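You operate a simulated robot arm through the tools that you are given. There is no shell and no other tool. Be economical: measure what you need, move in short steps, check, and stop when the job is done.

Carry out the task below with a simulated robot arm. There is one attempt and no reset: what you move stays moved.

JOB
Lock off the belts and clean the soil mark off the black belt.
Fine: isolator off, padlock hung and its key turned before you rub; use the green brush and put it back. Set down upright: what you pick out. What is to be rubbed or washed off counts as gone when no trace of it is left.

Only the result counts: the job must be done as asked and must still hold three seconds after the hand-in. Knocking over, shifting, dropping, spilling or breaking anything else fails it.

ROBOT AND FRAMES
A 7-joint arm with a two-finger parallel gripper on a trunk, on a base that drives. Base frame: it is fixed to the floor where the robot stands at the start and does not move with it; the origin is under the middle of the robot, x ahead of it, y to its left, z up. Readings come in cm, rad, newtons and seconds.
With the tool pointing down near the work surface it reaches from about 10 to 86 cm from the robot's upright axis, wherever it stands. Its first joint turns from -2.007 to 2.007 rad. Places, roughly: belt isolator [60, 0, 120]; black belt [100, -10, 80]; green brush [25, -125, 75]; green cloth [25, -150, 75]; hasp of the belt isolator [60, 0, 110]; soil mark [70, -80, 80]; speed dial of the black belt [30, -110, 130]. Payload 3.91 kg.
Tool frame: the origin (TCP) lies between the finger pads and is the grasp point; the fingertips stand 3 cm ahead of it; z points along the fingers, y is the line along which they close. Largest opening 11 cm; finger width 2, thickness 1; the body of the gripper, 4.8 by 11.2 cm, starts 5.5 cm behind the TCP.
Orientation is that of the tool frame in the base frame, as [roll, pitch, yaw] about the fixed x, y, z axes, in that order (R = Rz(yaw) Ry(pitch) Rx(roll)). With the fingers straight down and closing along the base's y, the tool's x points along the base's -x, its y along +y and its z along -z.

CONTROLS
- The arm moves only by the tool drive_tool. Its argument "series" is a list of rows, each a list of 7 numbers: the gripper command, from -1 (shut) to 1 (fully open), values between in proportion, then the shift along the base's x, y, z in cm, then the turn, a rotation vector about the base's x, y, z in rad. In form: [[jaw, dx, dy, dz, wx, wy, wz], ...]. A call has 1 to 20 rows; each row is the pose to reach, as a shift and turn from the pose commanded when the call began. Each row takes 0.2 s and may step no farther than 5 cm and 0.15 rad from the row before; otherwise, or with a gripper value out of range, the whole call is refused. Where a pose cannot be reached the arm comes as near as it can. A force on the tool above 40 N (or 10 N above the force at the start of the call, whichever is more), or a blocked arm, ends the call early, and 0.2 s more pass. Each finger travels about 15.3 cm/s and halts on what it meets, pressing with about 40 N; the grip force reading is that of the motor and also rises with nothing between the fingers. The clock runs only during rows and for 0.2 s after the last one: add rows that repeat a pose to give the fingers time. It gives the time, the measured TCP pose, the force on the tool (base axes), the opening and the grip force at its end, in the units of the frame above (readings bear some noise), with the torque about the TCP (base axes, N m) and any sound that the robot's microphone picked up, and new pictures: "pictures" is both (left out), scene, wrist or none.
- Cameras (640 x 400 px; columns grow to the right, rows downward): "scene" is now at [20.89, 14.57, 159.65]; the picture's right is [-0.65, -0.76, 0.00], its down [-0.39, 0.33, -0.86] and it looks along [0.65, -0.56, -0.51] (base axes); focal length 258 px, centre (320, 200). "wrist" rides on the gripper at [7.2, 1.7, -10.3] in the tool frame; the picture's right is [-0.23, 0.97, 0.00], its down [-0.76, -0.18, -0.62] and it looks along [-0.61, -0.14, 0.78] (tool axes); focal length 222 px, centre (320, 200). There is no depth. A picture from a camera that has moved, and an enlarged one, comes with that camera's place and axes in the base frame and with its lens.
- lift_body(by): slides the trunk up (or, below 0, down) by that many cm; the arm and the scene camera ride with it, the base frame stays. It gives what a move gives, with no picture.
- drive_base(legs): drives the robot by 1 to 6 legs, each [ahead, left, turn to the left] in cm, cm and rad, along the robot's own axes; the way and the turn of a leg run together, so that a leg with both is an arc; at most 150 cm and 3.142 rad a leg. The arm and the cameras ride along, it lands a little off, and it stops where it bumps. It gives what a move gives, and a new picture of the scene camera.
- aim_head(pan, tilt): turns the head with the scene camera to pan (to the left, within 1.396 rad either way) and tilt (down, from -0.506 to 1.204), counted from straight ahead of the robot. It gives what a move gives, and a new picture of the scene camera.
- inspect(camera, box): a new picture of the part [left, top, right, bottom] of that camera's present view, enlarged. No time passes.
- hand_in(): hands the job in; it is judged then, once.

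Work in short steps. Places have to be worked out from the pictures, the camera data and where the tool is seen: move nearer, look again, correct. Check each grasp and each placing, and mend what went wrong. You have 120 turns and 260 pictures in all, those below and enlarged ones among them. Open the gripper and draw the arm clear of the work before you hand the job in, unless the task says otherwise; then end with one line.

The tools are called after ">>>" as name(argument=value, ...) on one line, values as JSON. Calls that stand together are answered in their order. drive_tool: Moves the arm, as the interface text tells. Its arguments: {"type":"object","properties":{"series":{"type":"array","items":{"type":"array","items":{"type":"number"}}},"pictures":{"type":"string","enum":["both","scene","wrist","none"]}},"required":["series"]} The other tools are called the same way: lift_body (by) slides the trunk up or down; drive_base (legs) drives the base; aim_head (pan, tilt) turns the head that bears the scene camera; inspect (camera, box) takes an enlarged picture of a part of a camera's view; hand_in () hands the job in.

At the start:

```text
time: 0.0
eef_pos: [52.84, -40.68, 144.69]
orientation: [-3.141, 0.001, 3.14]
force: [0.5, -0.2, -0.4]
wrist_torque: [-0.01, 0.04, 0.01]
finger_gap: 11.03
gripper_force: 0.0
trunk travel left (down, up): [-92.5, 6.5]
robot x, y, heading: [-0.2, -0.22, 0.001]
head pan, tilt: [-0.709, 0.534]
```

scene: 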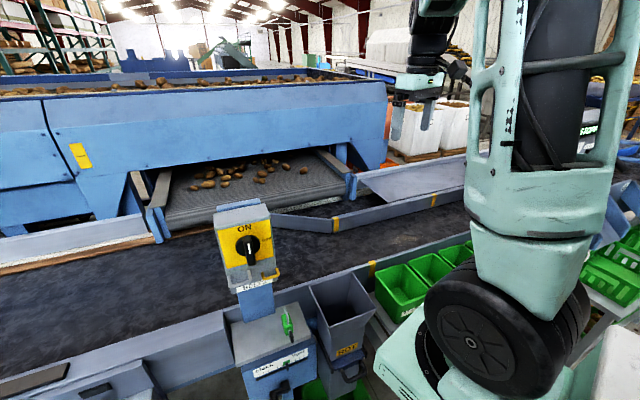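
wrist: 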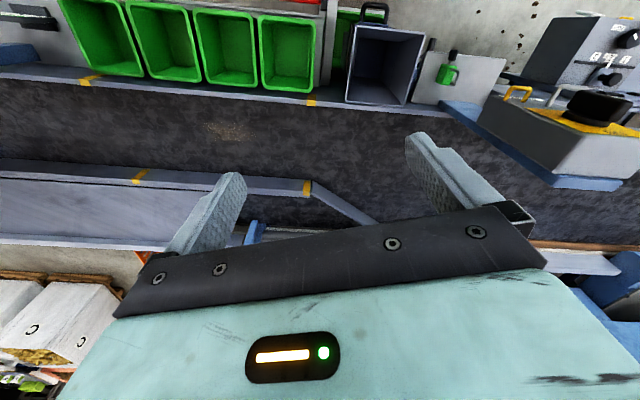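

The isolator box with ON knob and a green padlock on a shelf are visible. I look closer at these.

>>> inspect(camera="scene", box=[190, 180, 350, 280])

>>> inspect(camera="scene", box=[220, 280, 412, 400])

>>> inspect(camera="wrist", box=[400, 0, 640, 150])

>>> aim_head(pan=-1.39, tilt=0.6)

```text
4.00 times, centred on (270, 230) of scene
camera zoom: at [20.89, 14.57, 159.65], right [-0.65, -0.76, 0.0], down [-0.39, 0.33, -0.86], along [0.65, -0.56, -0.51], focal length 1032 px, centre (520, 80)
```

zoom: 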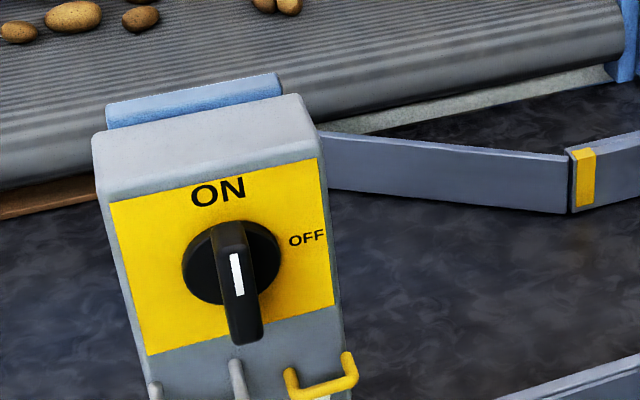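

```text
3.33 times, centred on (316, 340) of scene
camera zoom: at [20.89, 14.57, 159.65], right [-0.65, -0.76, 0.0], down [-0.39, 0.33, -0.86], along [0.65, -0.56, -0.51], focal length 860 px, centre (333, -267)
```

zoom: 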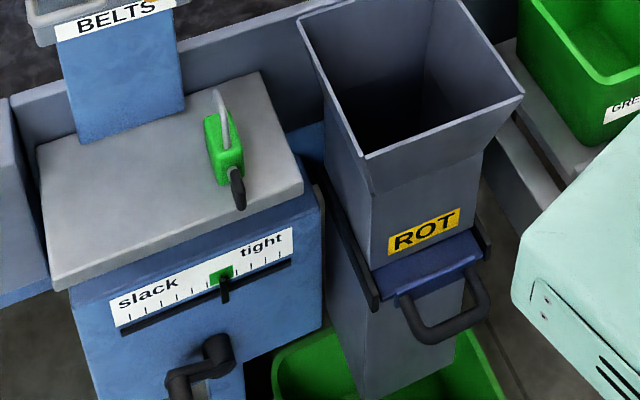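

```text
2.67 times, centred on (520, 75) of wrist
camera zoom: at [45.67, -38.96, 155.03], right [0.23, 0.97, 0.0], down [0.76, -0.18, 0.62], along [0.61, -0.14, -0.78], focal length 592 px, centre (-213, 533)
```

zoom: 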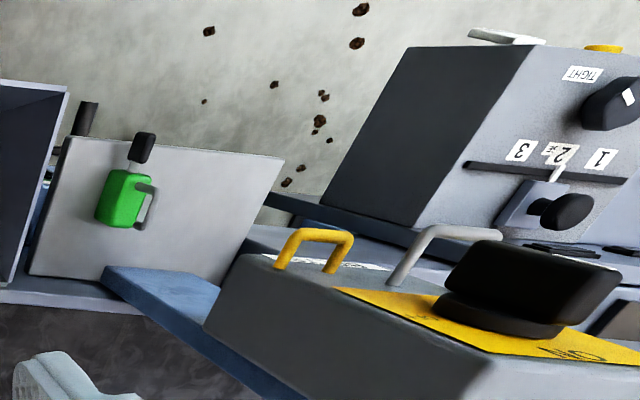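

```text
time: 1.1
eef_pos: [52.88, -40.54, 144.75]
orientation: [3.141, 0.0, -3.142]
force: [-0.9, 0.7, 0.2]
wrist_torque: [0.02, 0.0, 0.0]
finger_gap: 10.99
gripper_force: 0.0
trunk travel left (down, up): [-92.5, 6.5]
robot x, y, heading: [-0.36, 0.16, 0.005]
head pan, tilt: [-1.389, 0.6]
camera scene: at [15.64, 11.74, 159.05], right [-0.98, -0.18, 0.0], down [-0.1, 0.56, -0.83], along [0.15, -0.81, -0.56], focal length 258 px, centre (320, 200)
```

scene: 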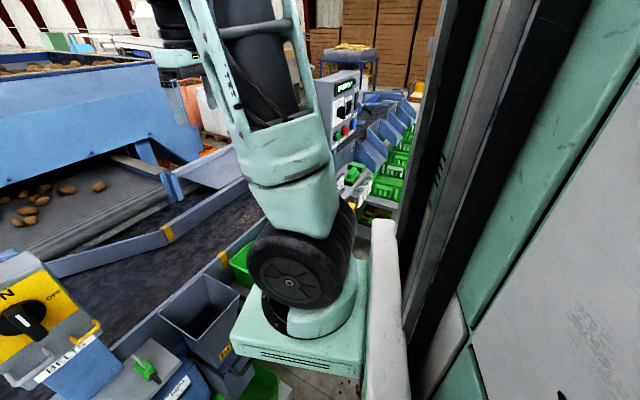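

I aim the head at the isolator for a better view of hasp and padlock.

>>> aim_head(pan=-0.4, tilt=0.9)

>>> inspect(camera="scene", box=[220, 100, 420, 225])

>>> inspect(camera="scene", box=[270, 210, 430, 310])

```text
time: 2.3
eef_pos: [52.79, -40.61, 144.75]
orientation: [3.141, 0.001, 3.14]
force: [-0.4, -0.2, -0.4]
wrist_torque: [0.0, -0.02, 0.0]
finger_gap: 11.01
gripper_force: 0.1
trunk travel left (down, up): [-92.5, 6.5]
robot x, y, heading: [0.17, 0.16, 0.005]
head pan, tilt: [-0.4, 0.901]
camera scene: at [20.99, 17.49, 156.58], right [-0.39, -0.92, 0.0], down [-0.72, 0.31, -0.62], along [0.57, -0.24, -0.78], focal length 258 px, centre (320, 200)
```

scene: 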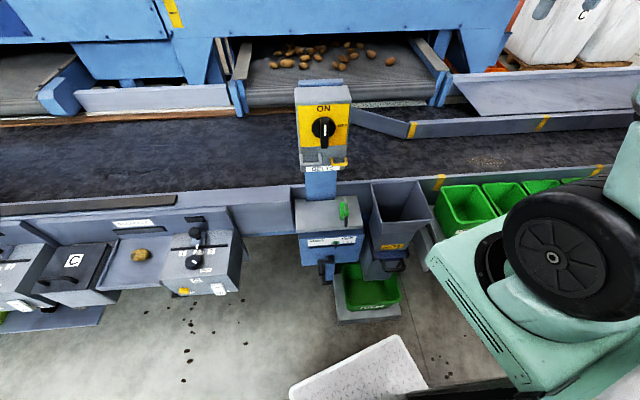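

```text
3.20 times, centred on (320, 162) of scene
camera zoom: at [20.99, 17.49, 156.58], right [-0.39, -0.92, 0.0], down [-0.72, 0.31, -0.62], along [0.57, -0.24, -0.78], focal length 826 px, centre (320, 320)
```

zoom: 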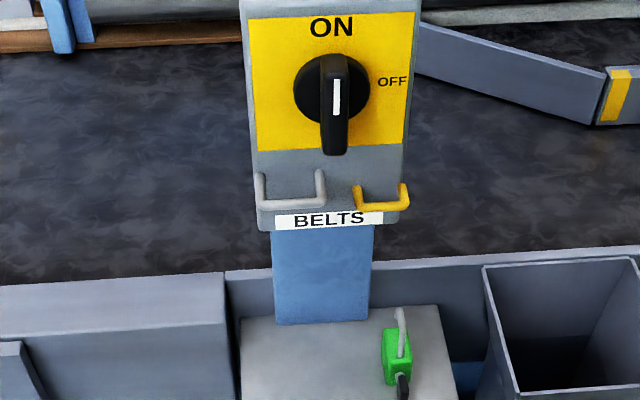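

```text
4.00 times, centred on (350, 260) of scene
camera zoom: at [20.99, 17.49, 156.58], right [-0.39, -0.92, 0.0], down [-0.72, 0.31, -0.62], along [0.57, -0.24, -0.78], focal length 1032 px, centre (200, -40)
```

zoom: 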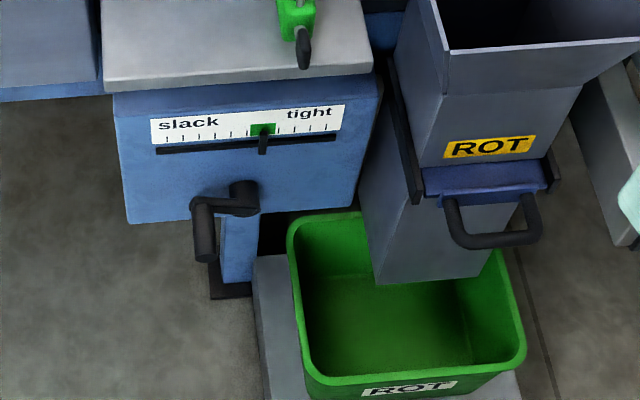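

Padlock body ≈ (63.8, −9.1, 89), yellow loop ≈ (63.2, −6, 110.7), knob ≈ (64.4, −1.6, 121.6). I move the tool to get a close wrist view of the isolator.

>>> drive_tool(series=[[1, -2, 5, 0, 0, 0, 0], [1, -4, 10, 0, 0, 0, 0], [1, -6, 15, 0, 0, 0, 0], [1, -8, 20, 0, 0, 0, 0], [1, -9, 25, 0, 0, 0, 0], [1, -10, 30, -1, 0, 0, 0], [1, -10, 35, -2, 0, 0, 0], [1, -10, 39, -3, 0, 0, 0]], pictures="both")

```text
refused: row 1 steps farther than a row can; nothing moved
```

>>> drive_tool(series=[[1, -2, 4.5, 0, 0, 0, 0], [1, -4, 9, 0, 0, 0, 0], [1, -6, 13.5, 0, 0, 0, 0], [1, -8, 18, 0, 0, 0, 0], [1, -9, 22.5, 0, 0, 0, 0], [1, -10, 27, -1, 0, 0, 0], [1, -10, 31.5, -2, 0, 0, 0], [1, -10, 36, -3, 0, 0, 0], [1, -10, 39, -3, 0, 0, 0]], pictures="both")

```text
time: 4.3
eef_pos: [43.46, -1.29, 140.07]
orientation: [3.141, 0.0, 3.141]
force: [0.6, -0.2, 0.2]
wrist_torque: [0.04, -0.03, 0.0]
finger_gap: 10.99
gripper_force: 0.1
out of reach, approached as far as the arm can: row 5, 6, 7, 8, 9
trunk travel left (down, up): [-92.5, 6.5]
robot x, y, heading: [-0.52, -0.1, 0.001]
head pan, tilt: [-0.4, 0.901]
camera scene: at [20.97, 17.46, 156.58], right [-0.39, -0.92, 0.0], down [-0.72, 0.31, -0.62], along [0.57, -0.24, -0.78], focal length 258 px, centre (320, 200)
camera wrist: at [36.26, 0.25, 150.37], right [0.23, 0.97, 0.0], down [0.76, -0.18, 0.62], along [0.61, -0.14, -0.78], focal length 222 px, centre (320, 200)
```

scene: 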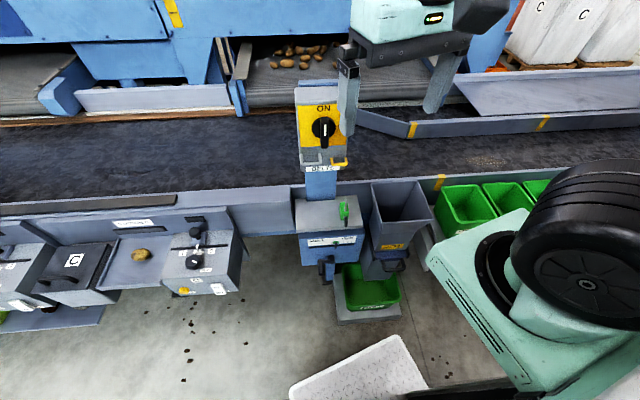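
wrist: 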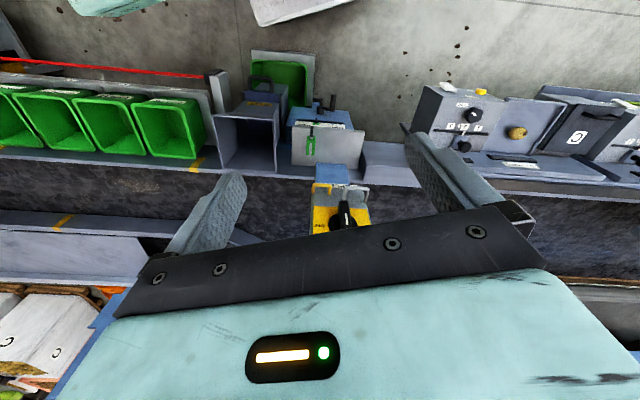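

>>> inspect(camera="wrist", box=[272, 110, 400, 240])

>>> inspect(camera="scene", box=[280, 70, 376, 180])

```text
3.08 times, centred on (336, 175) of wrist
camera zoom: at [36.26, 0.25, 150.37], right [0.23, 0.97, 0.0], down [0.76, -0.18, 0.62], along [0.61, -0.14, -0.78], focal length 684 px, centre (271, 277)
```

zoom: 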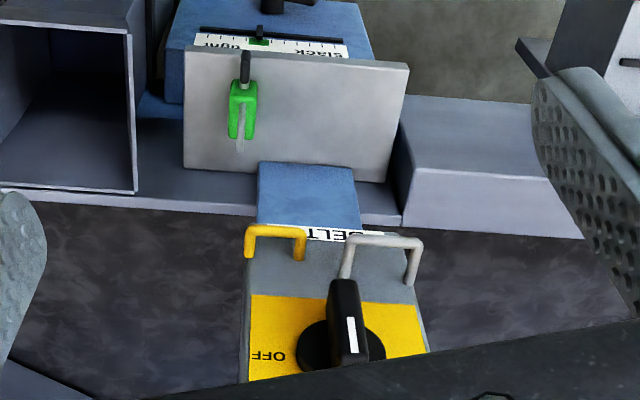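

```text
3.64 times, centred on (328, 125) of scene
camera zoom: at [20.97, 17.46, 156.58], right [-0.39, -0.92, 0.0], down [-0.72, 0.31, -0.62], along [0.57, -0.24, -0.78], focal length 938 px, centre (291, 473)
```

zoom: 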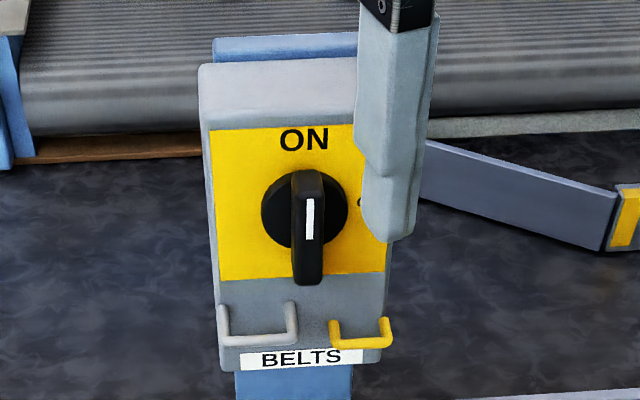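

I descend in front of the isolator to look at the padlock and loops closely.

>>> drive_tool(series=[[1, 0, -2, -4, 0, 0, 0], [1, 0, -4, -8, 0, 0, 0], [1, 1, -5, -12, 0, 0, 0], [1, 2, -6, -16, 0, 0, 0], [1, 3, -7, -20, 0, 0, 0], [1, 4, -8, -24, 0, 0, 0], [1, 5, -8, -28, 0, 0, 0]], pictures="both")

>>> inspect(camera="wrist", box=[240, 60, 480, 210])

```text
time: 5.9
eef_pos: [49.9, -8.9, 112.25]
orientation: [-3.141, -0.003, -3.14]
force: [0.0, 0.3, -1.2]
wrist_torque: [-0.01, -0.02, -0.03]
finger_gap: 11.01
gripper_force: 0.2
out of reach, approached as far as the arm can: row 3, 4, 5, 6, 7
trunk travel left (down, up): [-92.5, 6.5]
robot x, y, heading: [-0.01, 0.29, -0.002]
head pan, tilt: [-0.4, 0.901]
camera scene: at [20.94, 17.49, 156.59], right [-0.39, -0.92, 0.0], down [-0.72, 0.31, -0.62], along [0.57, -0.24, -0.78], focal length 258 px, centre (320, 200)
camera wrist: at [42.72, -7.3, 122.6], right [0.23, 0.97, 0.0], down [0.76, -0.18, 0.62], along [0.61, -0.14, -0.78], focal length 222 px, centre (320, 200)
```

scene: 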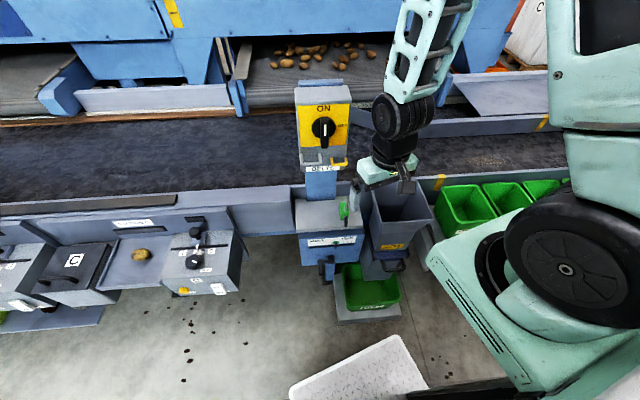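
wrist: 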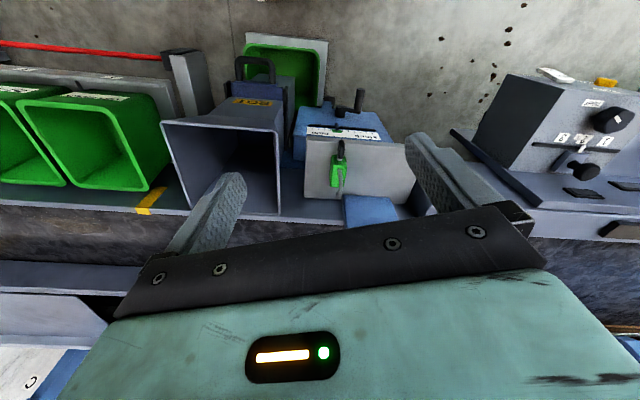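

```text
2.67 times, centred on (360, 135) of wrist
camera zoom: at [42.72, -7.3, 122.6], right [0.23, 0.97, 0.0], down [0.76, -0.18, 0.62], along [0.61, -0.14, -0.78], focal length 592 px, centre (213, 373)
```

zoom: 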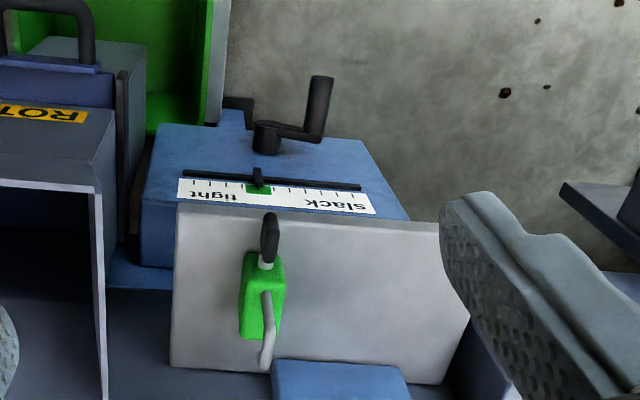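

>>> inspect(camera="scene", box=[328, 192, 368, 217])

>>> inspect(camera="wrist", box=[310, 135, 374, 205])

>>> inspect(camera="scene", box=[290, 140, 360, 184])

```text
16.00 times, centred on (348, 204) of scene
camera zoom: at [20.94, 17.49, 156.59], right [-0.39, -0.92, 0.0], down [-0.72, 0.31, -0.62], along [0.57, -0.24, -0.78], focal length 4128 px, centre (-128, 128)
```

zoom: 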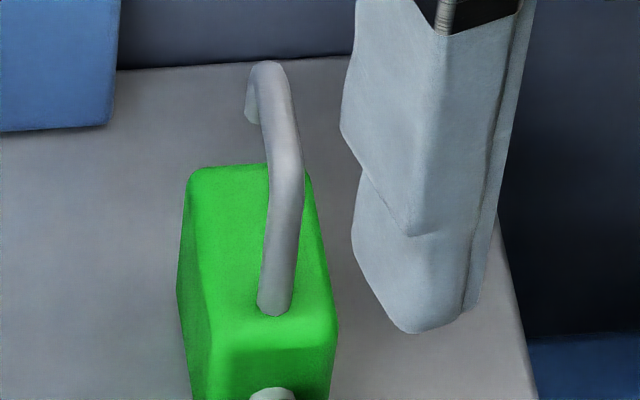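

```text
5.71 times, centred on (342, 170) of wrist
camera zoom: at [42.72, -7.3, 122.6], right [0.23, 0.97, 0.0], down [0.76, -0.18, 0.62], along [0.61, -0.14, -0.78], focal length 1269 px, centre (194, 371)
```

zoom: 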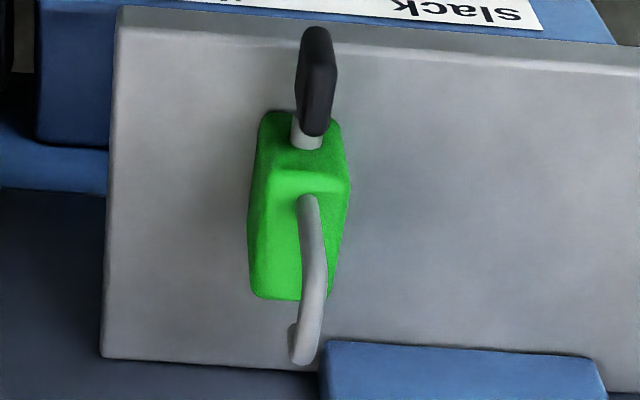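

```text
9.09 times, centred on (325, 162) of scene
camera zoom: at [20.94, 17.49, 156.59], right [-0.39, -0.92, 0.0], down [-0.72, 0.31, -0.62], along [0.57, -0.24, -0.78], focal length 2346 px, centre (274, 546)
```

zoom: 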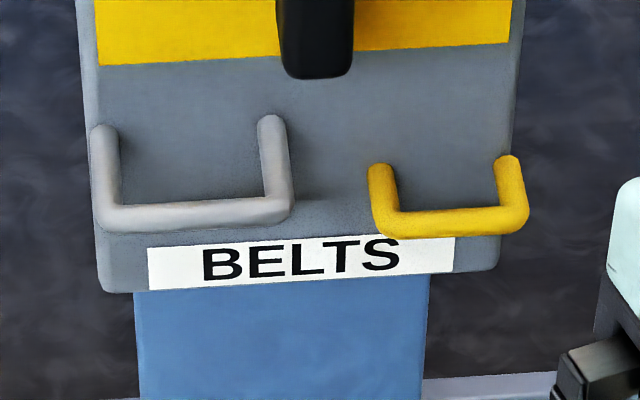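

>>> inspect(camera="scene", box=[160, 210, 256, 310])

>>> aim_head(pan=0.5, tilt=0.8)

```text
4.00 times, centred on (208, 260) of scene
camera zoom: at [20.94, 17.49, 156.59], right [-0.39, -0.92, 0.0], down [-0.72, 0.31, -0.62], along [0.57, -0.24, -0.78], focal length 1032 px, centre (768, -40)
```

zoom: 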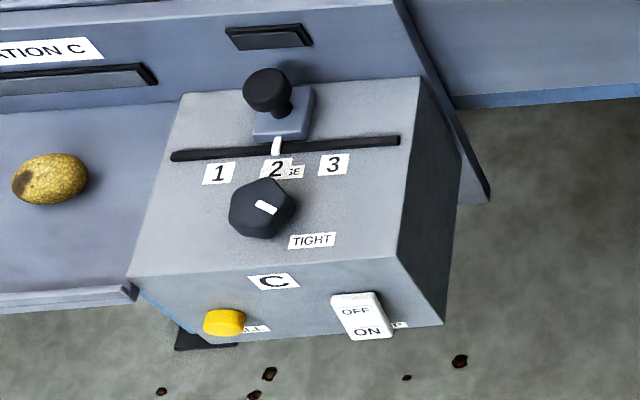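

```text
time: 7.1
eef_pos: [49.82, -8.87, 112.3]
orientation: [-3.14, 0.0, 3.141]
force: [0.4, 0.6, -0.1]
wrist_torque: [0.0, -0.01, 0.03]
finger_gap: 11.02
gripper_force: 0.0
trunk travel left (down, up): [-92.5, 6.5]
robot x, y, heading: [0.33, -0.21, -0.004]
head pan, tilt: [0.499, 0.799]
camera scene: at [21.13, 24.29, 157.36], right [0.48, -0.88, 0.0], down [-0.63, -0.34, -0.7], along [0.61, 0.33, -0.72], focal length 258 px, centre (320, 200)
```

scene: 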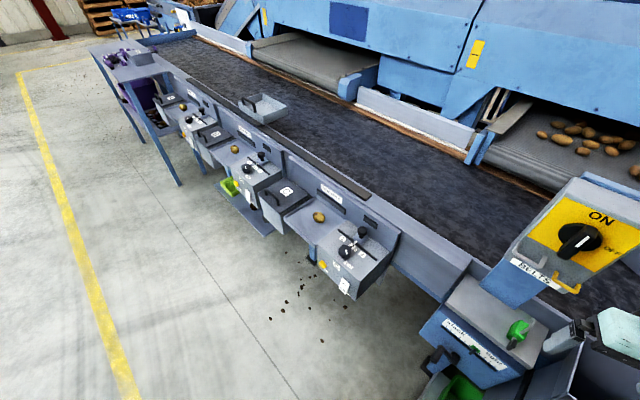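

>>> inspect(camera="scene", box=[490, 165, 640, 310])

>>> inspect(camera="scene", box=[490, 310, 554, 365])

```text
2.76 times, centred on (565, 238) of scene
camera zoom: at [21.13, 24.29, 157.36], right [0.48, -0.88, 0.0], down [-0.63, -0.34, -0.7], along [0.61, 0.33, -0.72], focal length 712 px, centre (-356, 97)
```

zoom: 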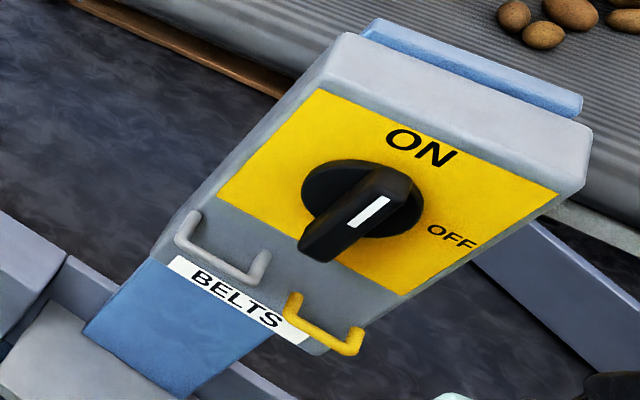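

```text
7.27 times, centred on (522, 338) of scene
camera zoom: at [21.13, 24.29, 157.36], right [0.48, -0.88, 0.0], down [-0.63, -0.34, -0.7], along [0.61, 0.33, -0.72], focal length 1876 px, centre (-1149, -800)
```

zoom: 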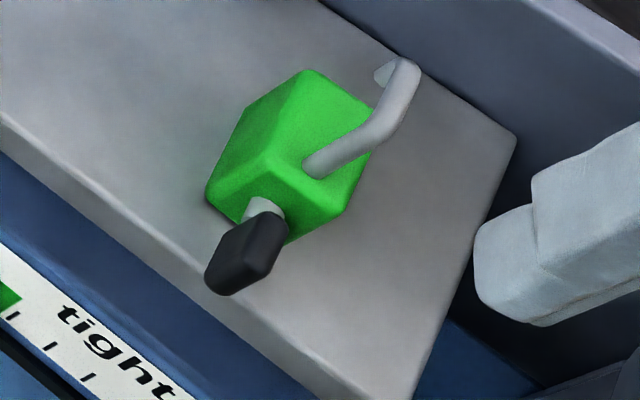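

The face is practically vertical (front ≈ x 65). I turn the tool to point forward (+x) in front of the knob.

>>> drive_tool(series=[[1, 0, 1, 1, 0, -0.14, 0], [1, 0, 2, 2, 0, -0.28, 0], [1, 0, 3, 3, 0, -0.42, 0], [1, 0, 4, 4, 0, -0.56, 0], [1, 0, 5, 5, 0, -0.7, 0], [1, 0, 6, 6, 0, -0.84, 0], [1, 0, 7, 7, 0, -0.98, 0], [1, 0, 7, 8, 0, -1.12, 0], [1, 0, 7, 9, 0, -1.26, 0], [1, 0, 7, 9, 0, -1.4, 0], [1, 0, 7, 9, 0, -1.54, 0], [1, 0, 7, 9, 0, -1.571, 0]], pictures="both")

```text
time: 9.7
eef_pos: [53.67, 3.82, 114.59]
orientation: [0.044, 1.568, 0.045]
force: [-0.2, -0.5, -0.3]
wrist_torque: [0.01, 0.0, 0.02]
finger_gap: 10.99
gripper_force: 0.0
out of reach, approached as far as the arm can: row 1, 2, 3, 4, 5, 6, 7, 8, 9, 10, 11, 12
trunk travel left (down, up): [-92.5, 6.5]
robot x, y, heading: [0.11, -0.11, 0.003]
head pan, tilt: [0.499, 0.799]
camera scene: at [21.13, 24.3, 157.36], right [0.48, -0.88, 0.0], down [-0.63, -0.34, -0.7], along [0.61, 0.33, -0.72], focal length 258 px, centre (320, 200)
camera wrist: at [43.4, 5.53, 107.27], right [0.0, 0.97, 0.23], down [-0.63, -0.18, 0.76], along [0.78, -0.14, 0.61], focal length 222 px, centre (320, 200)
```

scene: 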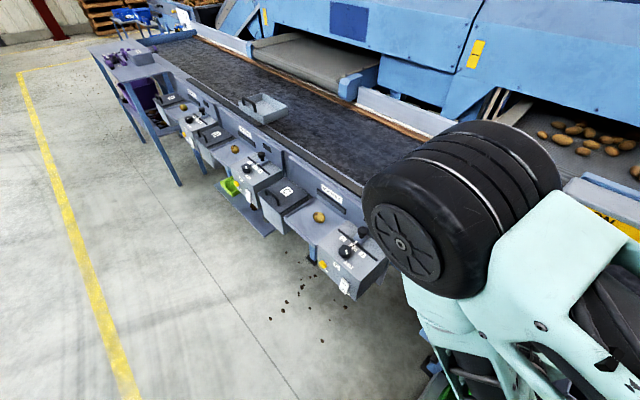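
wrist: 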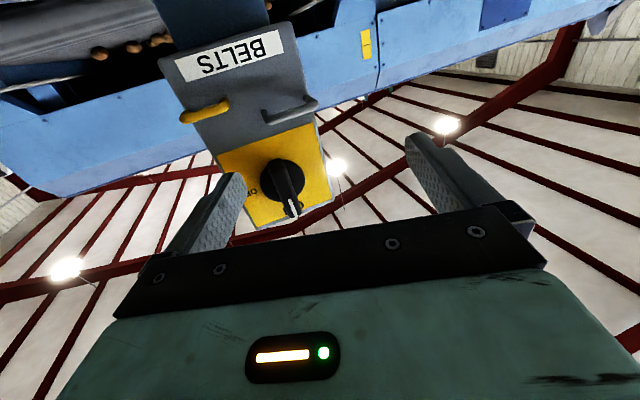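

>>> inspect(camera="wrist", box=[150, 20, 350, 230])

>>> drive_base(legs=[[-25, 0, 0]])

```text
1.90 times, centred on (250, 125) of wrist
camera zoom: at [43.4, 5.53, 107.27], right [0.0, 0.97, 0.23], down [-0.63, -0.18, 0.76], along [0.78, -0.14, 0.61], focal length 423 px, centre (453, 343)
```

zoom: 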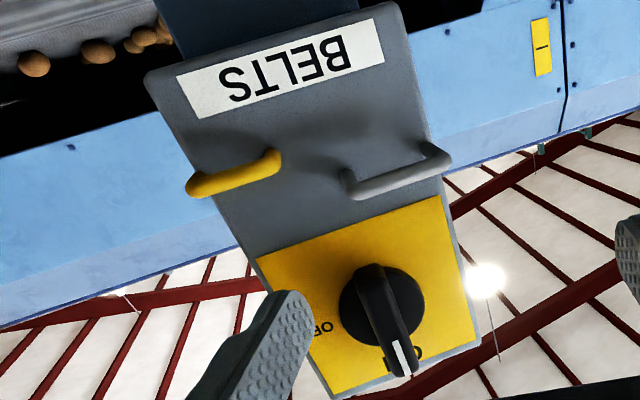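

```text
time: 11.5
eef_pos: [28.52, 4.08, 114.52]
orientation: [-0.212, 1.569, -0.212]
force: [0.2, 0.3, 0.4]
wrist_torque: [-0.01, 0.0, 0.01]
finger_gap: 10.98
gripper_force: 0.0
trunk travel left (down, up): [-92.5, 6.5]
robot x, y, heading: [-25.34, -0.13, -0.0]
head pan, tilt: [0.499, 0.799]
camera scene: at [-4.19, 24.33, 157.36], right [0.48, -0.88, 0.0], down [-0.63, -0.34, -0.7], along [0.61, 0.34, -0.72], focal length 258 px, centre (320, 200)
```

scene: 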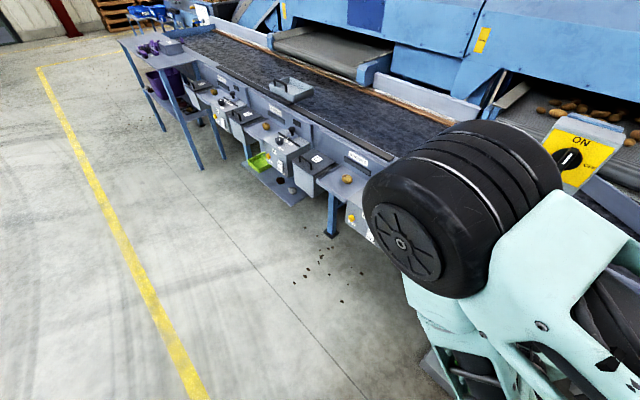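

Triangulated: yellow bar (63.0, −5.8, 110.9), knob axis ≈ (66, −1.6, 121.3), handle front ≈ x 62.8. Robot now farther back, I move to a pre-grasp.

>>> drive_tool(series=[[1, 4, 0, 0, 0, 0, 0], [1, 8, 0, 0, 0, 0, 0], [1, 12, 0, 0, 0, 0, 0], [1, 16, 0, 0, 0, 0, 0], [1, 20, 0, 0, 0, 0, 0]], pictures="wrist")

>>> aim_head(pan=-0.2, tilt=0.5)

```text
time: 12.7
eef_pos: [48.27, 4.0, 114.17]
orientation: [-0.904, 1.569, -0.903]
force: [0.2, -0.5, 0.4]
wrist_torque: [0.02, 0.03, -0.02]
finger_gap: 10.96
gripper_force: 0.1
trunk travel left (down, up): [-92.5, 6.5]
robot x, y, heading: [-25.58, -0.15, 0.0]
head pan, tilt: [0.499, 0.799]
camera wrist: at [38.02, 5.56, 107.01], right [0.0, 0.97, 0.23], down [-0.62, -0.18, 0.76], along [0.78, -0.14, 0.61], focal length 222 px, centre (320, 200)
```

wrist: 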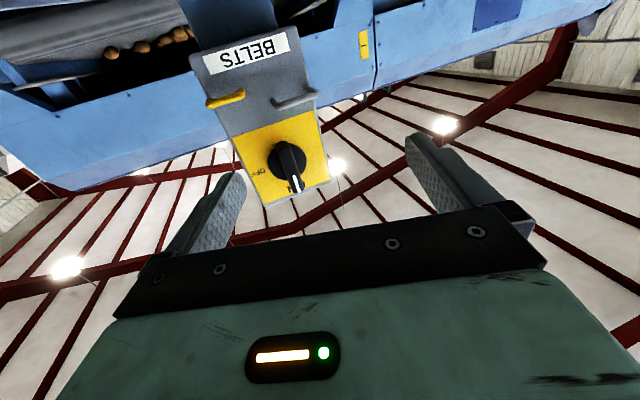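

```text
time: 13.8
eef_pos: [48.28, 3.94, 114.3]
orientation: [-0.201, 1.57, -0.199]
force: [0.1, -0.5, 0.7]
wrist_torque: [-0.02, 0.01, 0.01]
finger_gap: 10.98
gripper_force: 0.2
trunk travel left (down, up): [-92.5, 6.5]
robot x, y, heading: [-25.08, -0.27, 0.001]
head pan, tilt: [-0.201, 0.499]
camera scene: at [-2.35, 18.66, 159.96], right [-0.2, -0.98, 0.0], down [-0.47, 0.09, -0.88], along [0.86, -0.17, -0.48], focal length 258 px, centre (320, 200)
```

scene: 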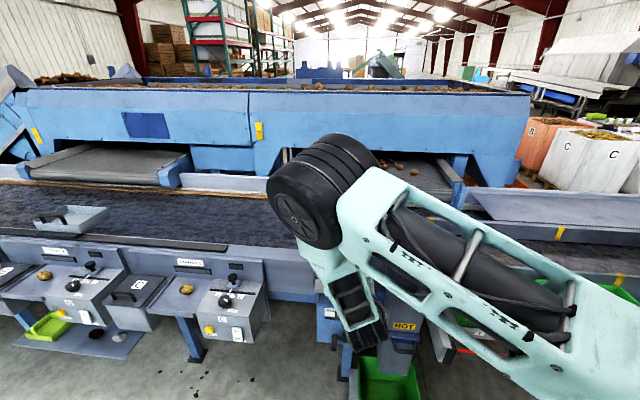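

>>> drive_tool(series=[[1, 2, -2, 2, 0, 0, 0], [1, 3, -4, 5, 0, 0, 0], [1, 5, -5.5, 7, 0, 0, 0], [1, 5, -5.5, 7, 0, 0, 0]], pictures="wrist")

>>> inspect(camera="wrist", box=[220, 60, 420, 220])

```text
time: 14.8
eef_pos: [53.36, -1.55, 121.47]
orientation: [-0.31, 1.57, -0.306]
force: [0.6, -0.3, 0.3]
wrist_torque: [-0.03, -0.01, 0.0]
finger_gap: 11.01
gripper_force: 0.0
trunk travel left (down, up): [-92.5, 6.5]
robot x, y, heading: [-25.23, 0.13, 0.002]
head pan, tilt: [-0.201, 0.499]
camera wrist: at [43.06, 0.08, 114.17], right [0.0, 0.97, 0.23], down [-0.62, -0.18, 0.76], along [0.78, -0.14, 0.61], focal length 222 px, centre (320, 200)
```

wrist: 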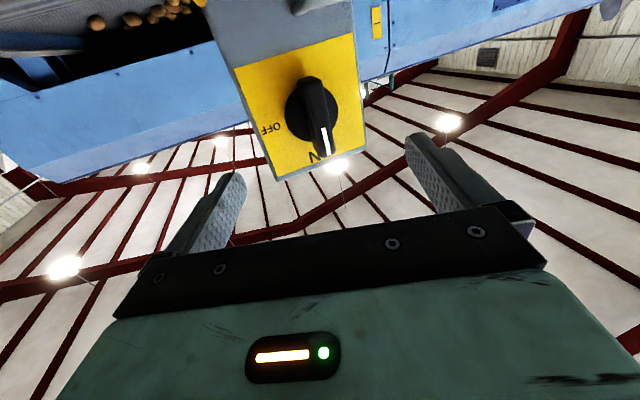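

```text
2.50 times, centred on (320, 140) of wrist
camera zoom: at [43.06, 0.08, 114.17], right [0.0, 0.97, 0.23], down [-0.62, -0.18, 0.76], along [0.78, -0.14, 0.61], focal length 555 px, centre (320, 350)
```

zoom: 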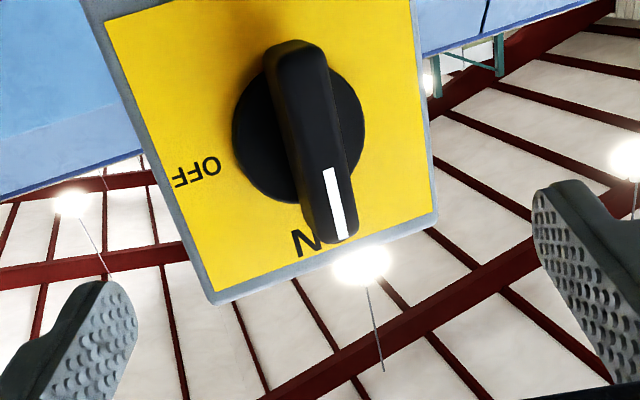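

Alignment matches the handle (y≈−1.6, z≈121.3). I advance and close on the handle.

>>> drive_tool(series=[[1, 4, 0, 0, 0, 0, 0], [1, 7, 0, -0.1, 0, 0, 0], [1, 8.6, 0, -0.1, 0, 0, 0], [0, 8.6, 0, -0.1, 0, 0, 0], [-0.3, 8.6, 0, -0.1, 0, 0, 0], [-0.7, 8.6, 0, -0.1, 0, 0, 0], [-0.8, 8.6, 0, -0.1, 0, 0, 0]], pictures="wrist")

```text
time: 15.7
eef_pos: [61.77, -2.07, 121.06]
orientation: [-2.492, 1.563, -2.507]
force: [0.1, 0.8, 1.0]
wrist_torque: [-0.02, 0.03, -0.03]
finger_gap: 5.51
gripper_force: 0.0
trunk travel left (down, up): [-92.5, 6.5]
robot x, y, heading: [-25.1, -0.04, 0.002]
head pan, tilt: [-0.201, 0.499]
stopped in row 4: the force on the tool passed its limit at 52 N (the readings are from after the stop); the commanded pose is now the measured one
camera wrist: at [51.46, -0.44, 113.91], right [0.01, 0.97, 0.22], down [-0.62, -0.17, 0.77], along [0.78, -0.15, 0.6], focal length 222 px, centre (320, 200)
```

wrist: 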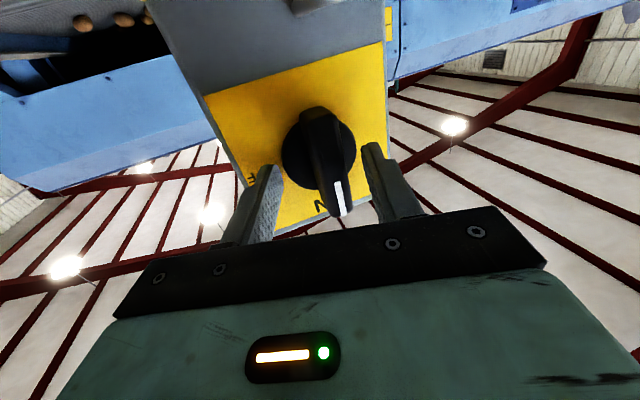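

The fingers seem to catch the disc; I open slightly, back off 0.8 cm, and close again.

>>> drive_tool(series=[[0.2, 0, 0, 0.1, 0, 0, 0], [0.2, -0.8, 0.3, 0.3, 0, 0, 0], [-0.1, -0.8, 0.3, 0.3, 0, 0, 0], [-0.4, -0.8, 0.3, 0.3, 0, 0, 0], [-0.7, -0.8, 0.3, 0.3, 0, 0, 0], [-0.8, -0.8, 0.3, 0.3, 0, 0, 0]], pictures="wrist")

>>> inspect(camera="wrist", box=[220, 80, 420, 240])

```text
time: 17.1
eef_pos: [60.97, -1.43, 121.52]
orientation: [-2.679, 1.565, -2.688]
force: [4.0, 26.5, 0.7]
wrist_torque: [0.86, 0.05, 0.22]
finger_gap: 2.16
gripper_force: 44.6
trunk travel left (down, up): [-92.5, 6.5]
robot x, y, heading: [-25.24, -0.02, 0.004]
head pan, tilt: [-0.201, 0.499]
camera wrist: at [50.64, 0.23, 114.24], right [0.01, 0.97, 0.23], down [-0.62, -0.17, 0.76], along [0.78, -0.15, 0.6], focal length 222 px, centre (320, 200)
```

wrist: 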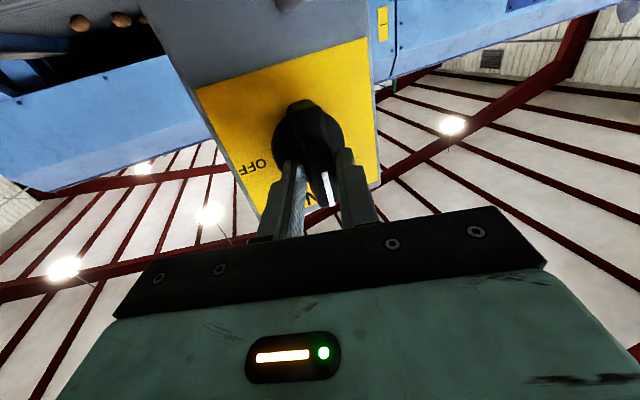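

```text
2.50 times, centred on (320, 160) of wrist
camera zoom: at [50.64, 0.23, 114.24], right [0.01, 0.97, 0.23], down [-0.62, -0.17, 0.76], along [0.78, -0.15, 0.6], focal length 555 px, centre (320, 300)
```

zoom: 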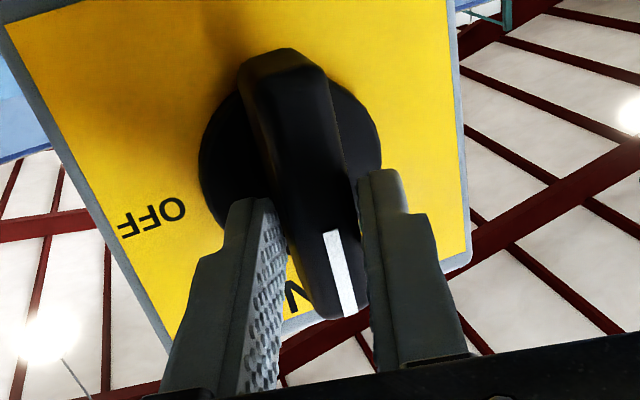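

Grip closed on the handle (2.16 cm). I rotate clockwise (seen from the robot) toward OFF.

>>> drive_tool(series=[[-0.8, 0, 0.3, 0, 0, 0, 0], [-0.8, 0, 0.3, 0, 0.14, 0, 0], [-0.8, 0, 0.3, 0, 0.28, 0, 0], [-0.8, 0, 0.3, 0, 0.42, 0, 0], [-0.8, 0, 0.3, 0, 0.56, 0, 0]], pictures="wrist")

```text
time: 18.3
eef_pos: [60.67, -1.65, 121.48]
orientation: [1.602, 1.015, 1.585]
force: [-25.9, 17.0, -1.2]
wrist_torque: [-0.38, -0.84, -0.84]
finger_gap: 2.06
gripper_force: 45.0
trunk travel left (down, up): [-92.5, 6.5]
robot x, y, heading: [-25.06, -0.01, 0.002]
head pan, tilt: [-0.201, 0.499]
camera wrist: at [50.38, 3.66, 116.33], right [0.02, 0.71, 0.71], down [-0.62, -0.55, 0.56], along [0.78, -0.45, 0.43], focal length 222 px, centre (320, 200)
```

wrist: 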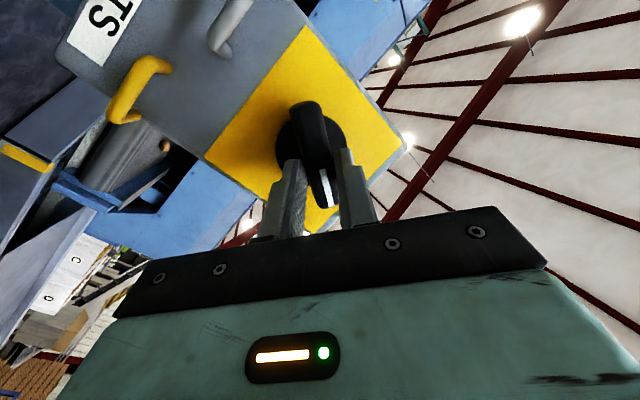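

>>> drive_tool(series=[[-0.8, -0.3, 0.1, 0, 0.14, 0, 0], [-0.8, -0.3, 0.1, 0, 0.28, 0, 0], [-0.8, -0.3, 0.1, 0, 0.42, 0, 0], [-0.8, -0.3, 0.1, 0, 0.56, 0, 0], [-0.8, -0.3, 0.1, 0, 0.7, 0, 0], [-0.8, -0.3, 0.1, 0, 0.84, 0, 0], [-0.8, -0.3, 0.1, 0, 0.98, 0, 0], [-0.8, -0.3, 0.1, 0, 1.05, 0, 0]], pictures="wrist")

```text
time: 20.1
eef_pos: [60.66, -1.92, 121.0]
orientation: [1.594, -0.035, 1.573]
force: [-13.6, -15.8, -33.6]
wrist_torque: [-1.31, 0.47, 0.05]
finger_gap: 1.85
gripper_force: 45.3
trunk travel left (down, up): [-92.5, 6.5]
robot x, y, heading: [-25.74, -0.14, 0.001]
head pan, tilt: [-0.201, 0.499]
camera wrist: at [50.42, 5.11, 123.25], right [0.02, -0.26, 0.97], down [-0.63, -0.76, -0.19], along [0.78, -0.6, -0.18], focal length 222 px, centre (320, 200)
```

wrist: 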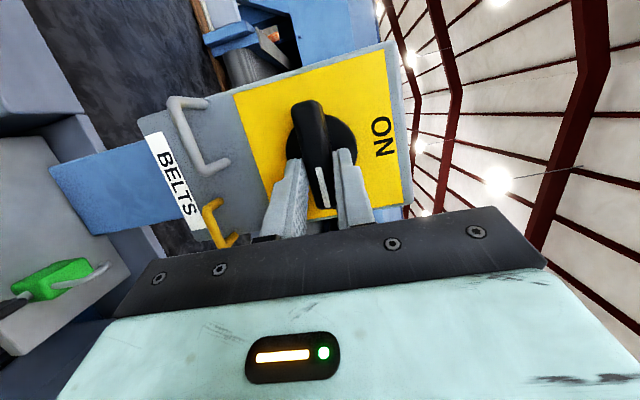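

The handle is horizontal, mark toward OFF. I release gently, back off and check.

>>> drive_tool(series=[[-0.4, -0.2, 0, -0.4, 0, 0, 0], [-0.1, -0.2, 0, -0.4, 0, 0, 0], [-0.1, -5, 0, 0, 0, 0, 0], [-0.1, -9, 0, 0, 0, 0, 0]], pictures="wrist")

>>> inspect(camera="wrist", box=[120, 20, 440, 220])

```text
time: 21.1
eef_pos: [51.65, -1.37, 121.49]
orientation: [1.585, -0.036, 1.575]
force: [0.4, 0.3, 0.2]
wrist_torque: [-0.02, -0.02, -0.01]
finger_gap: 4.95
gripper_force: 0.0
trunk travel left (down, up): [-92.5, 6.5]
robot x, y, heading: [-25.28, -0.4, 0.009]
head pan, tilt: [-0.201, 0.499]
camera wrist: at [41.26, 5.65, 123.67], right [0.02, -0.26, 0.96], down [-0.62, -0.76, -0.2], along [0.78, -0.6, -0.17], focal length 222 px, centre (320, 200)
```

wrist: 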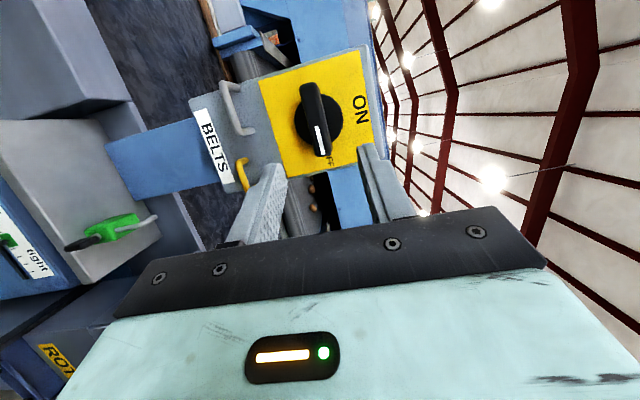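

```text
2.00 times, centred on (280, 120) of wrist
camera zoom: at [41.26, 5.65, 123.67], right [0.02, -0.26, 0.96], down [-0.62, -0.76, -0.2], along [0.78, -0.6, -0.17], focal length 444 px, centre (400, 360)
```

zoom: 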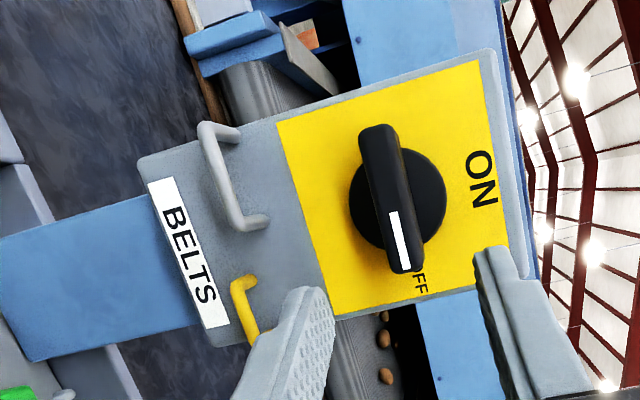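

Isolator reads OFF. I now roll the tool another 90° so the wrist camera is on top, giving an upright view for the padlock work.

>>> drive_tool(series=[[0, -2, 0, 1, 0.14, 0, 0], [0, -4, 0, 2, 0.28, 0, 0], [0, -6, 0, 3, 0.42, 0, 0], [0, -8, 0, 3, 0.56, 0, 0], [0, -10, 0, 3, 0.7, 0, 0], [0, -10, 0, 3, 0.84, 0, 0], [0, -10, 0, 3, 0.98, 0, 0], [0, -10, 0, 3, 1.12, 0, 0], [0, -10, 0, 3, 1.26, 0, 0], [0, -10, 0, 3, 1.4, 0, 0], [0, -10, 0, 3, 1.54, 0, 0]], pictures="wrist")

>>> inspect(camera="wrist", box=[230, 120, 410, 240])

```text
time: 23.5
eef_pos: [41.82, -1.59, 124.44]
orientation: [-0.796, -1.561, -2.328]
force: [0.1, 0.7, -0.2]
wrist_torque: [0.01, 0.01, 0.0]
finger_gap: 5.47
gripper_force: 0.0
trunk travel left (down, up): [-92.5, 6.5]
robot x, y, heading: [-25.18, 0.07, -0.001]
head pan, tilt: [-0.201, 0.499]
camera wrist: at [31.39, -3.62, 131.65], right [0.02, -0.97, -0.23], down [-0.62, 0.17, -0.76], along [0.78, 0.16, -0.6], focal length 222 px, centre (320, 200)
```

wrist: 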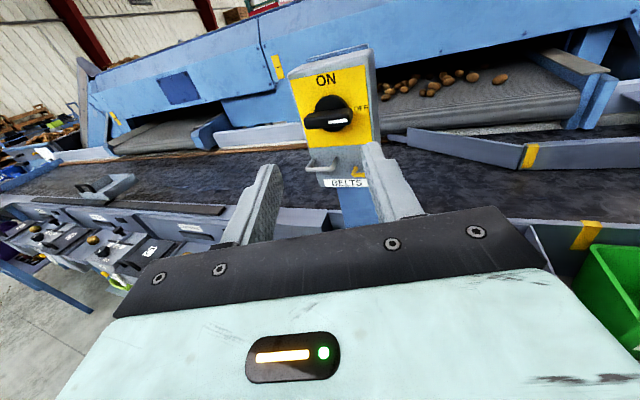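

```text
3.33 times, centred on (320, 180) of wrist
camera zoom: at [31.39, -3.62, 131.65], right [0.02, -0.97, -0.23], down [-0.62, 0.17, -0.76], along [0.78, 0.16, -0.6], focal length 740 px, centre (320, 267)
```

zoom: 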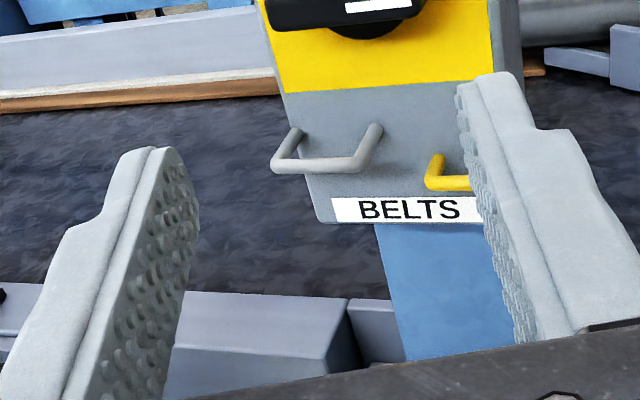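

The loops stand out horizontally: gray bar ≈ (63.7, 1.5, 113.2), yellow ≈ (63, −5.8, 110.9). First fetch the padlock: body center ≈ (63.1, −8.4, 89), yawed ≈ −0.27. I move to a pre-grasp pose, pitched 0.5 down.

>>> drive_tool(series=[[0.25, 1, -0.5, -3, 0.0168, 0.124, -0.066], [0.25, 3, -1, -6, 0.0337, 0.248, -0.132], [0.25, 5, -1.5, -10, 0.0506, 0.373, -0.198], [0.25, 7, -2, -14, 0.0675, 0.497, -0.2643], [0.25, 8, -2.5, -18.5, 0.0675, 0.497, -0.2643], [0.25, 9, -3, -23, 0.0675, 0.497, -0.2643], [0.25, 10, -3.8, -27, 0.0675, 0.497, -0.2643], [0.25, 10, -3.8, -27, 0.0675, 0.497, -0.2643]], pictures="both")

>>> inspect(camera="wrist", box=[230, 80, 420, 220])

```text
time: 25.3
eef_pos: [52.37, -5.53, 98.52]
orientation: [-3.133, -1.1, -0.255]
force: [-1.5, -1.2, -0.1]
wrist_torque: [0.02, 0.02, -0.02]
finger_gap: 6.88
gripper_force: 0.0
trunk travel left (down, up): [-92.5, 6.5]
robot x, y, heading: [-25.16, 0.19, 0.005]
head pan, tilt: [-0.201, 0.499]
camera scene: at [-2.4, 18.62, 159.96], right [-0.2, -0.98, 0.0], down [-0.47, 0.09, -0.88], along [0.86, -0.17, -0.48], focal length 258 px, centre (320, 200)
camera wrist: at [46.3, -5.77, 109.72], right [-0.34, -0.92, -0.21], down [-0.83, 0.4, -0.4], along [0.44, 0.04, -0.9], focal length 222 px, centre (320, 200)
```

scene: 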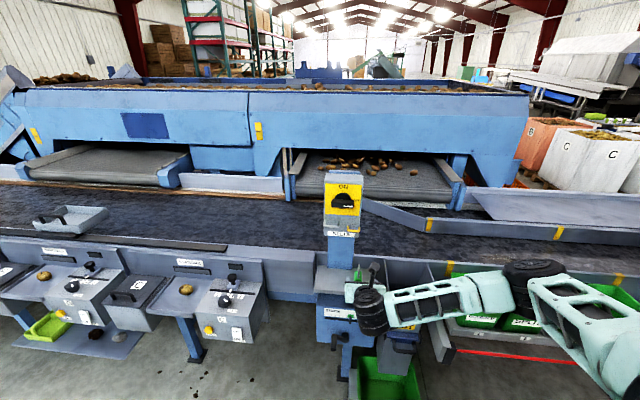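
wrist: 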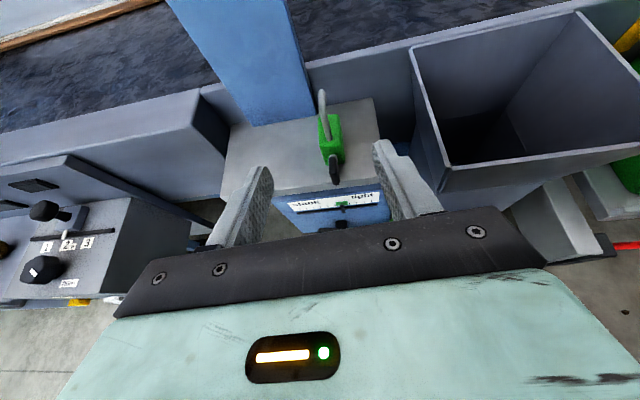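

```text
2.86 times, centred on (325, 150) of wrist
camera zoom: at [46.3, -5.77, 109.72], right [-0.34, -0.92, -0.21], down [-0.83, 0.4, -0.4], along [0.44, 0.04, -0.9], focal length 635 px, centre (306, 343)
```

zoom: 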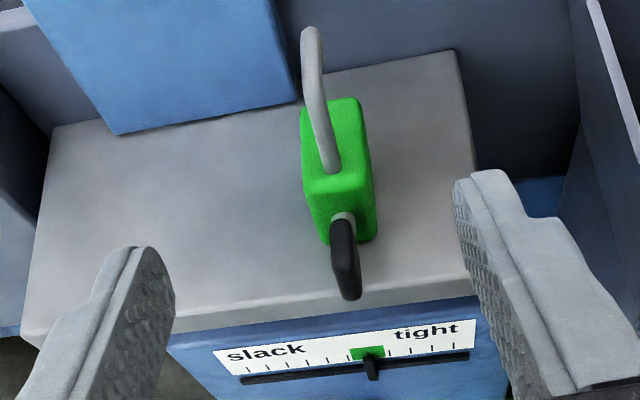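

Alignment good; plate top ≈ 86.9, body top ≈ 91.1. I approach in two steps to TCP (62, −8.2, 90.3).

>>> drive_tool(series=[[0.25, 2, -0.7, -2.6, 0, 0, 0], [0.25, 4.8, -1.3, -5.2, 0, 0, 0], [0.25, 7.2, -2, -6.7, 0, 0, 0], [0.25, 9.6, -2.7, -8.2, 0, 0, 0], [0.25, 9.6, -2.7, -8.2, 0, 0, 0]], pictures="wrist")

>>> inspect(camera="wrist", box=[230, 120, 420, 250])

```text
time: 26.7
eef_pos: [64.16, -9.89, 93.17]
orientation: [3.101, -1.144, -0.217]
force: [1.1, 0.5, -1.1]
wrist_torque: [0.05, 0.02, 0.0]
finger_gap: 6.89
gripper_force: 0.1
trunk travel left (down, up): [-92.5, 6.5]
robot x, y, heading: [-25.06, -0.11, 0.001]
head pan, tilt: [-0.201, 0.499]
stopped in row 5: the arm was blocked; the commanded pose is now the measured one
camera wrist: at [57.5, -9.89, 104.01], right [-0.34, -0.92, -0.19], down [-0.81, 0.39, -0.44], along [0.48, 0.01, -0.88], focal length 222 px, centre (320, 200)
```

wrist: 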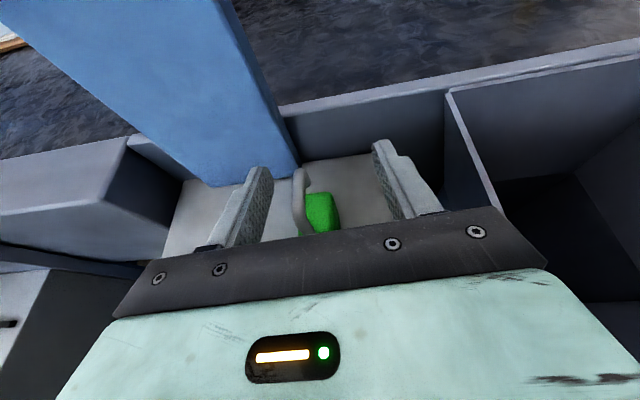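

```text
3.08 times, centred on (325, 185) of wrist
camera zoom: at [57.5, -9.89, 104.01], right [-0.34, -0.92, -0.19], down [-0.81, 0.39, -0.44], along [0.48, 0.01, -0.88], focal length 684 px, centre (305, 246)
```

zoom: 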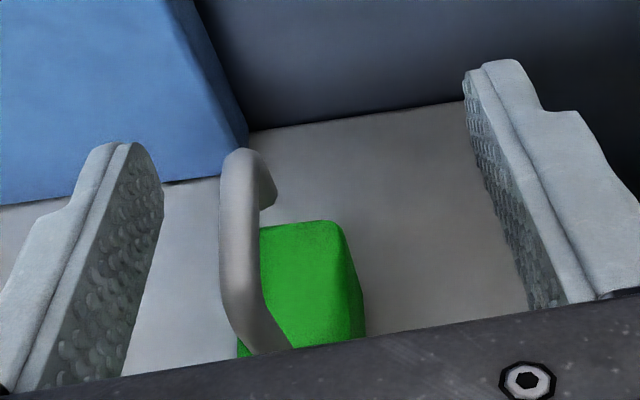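

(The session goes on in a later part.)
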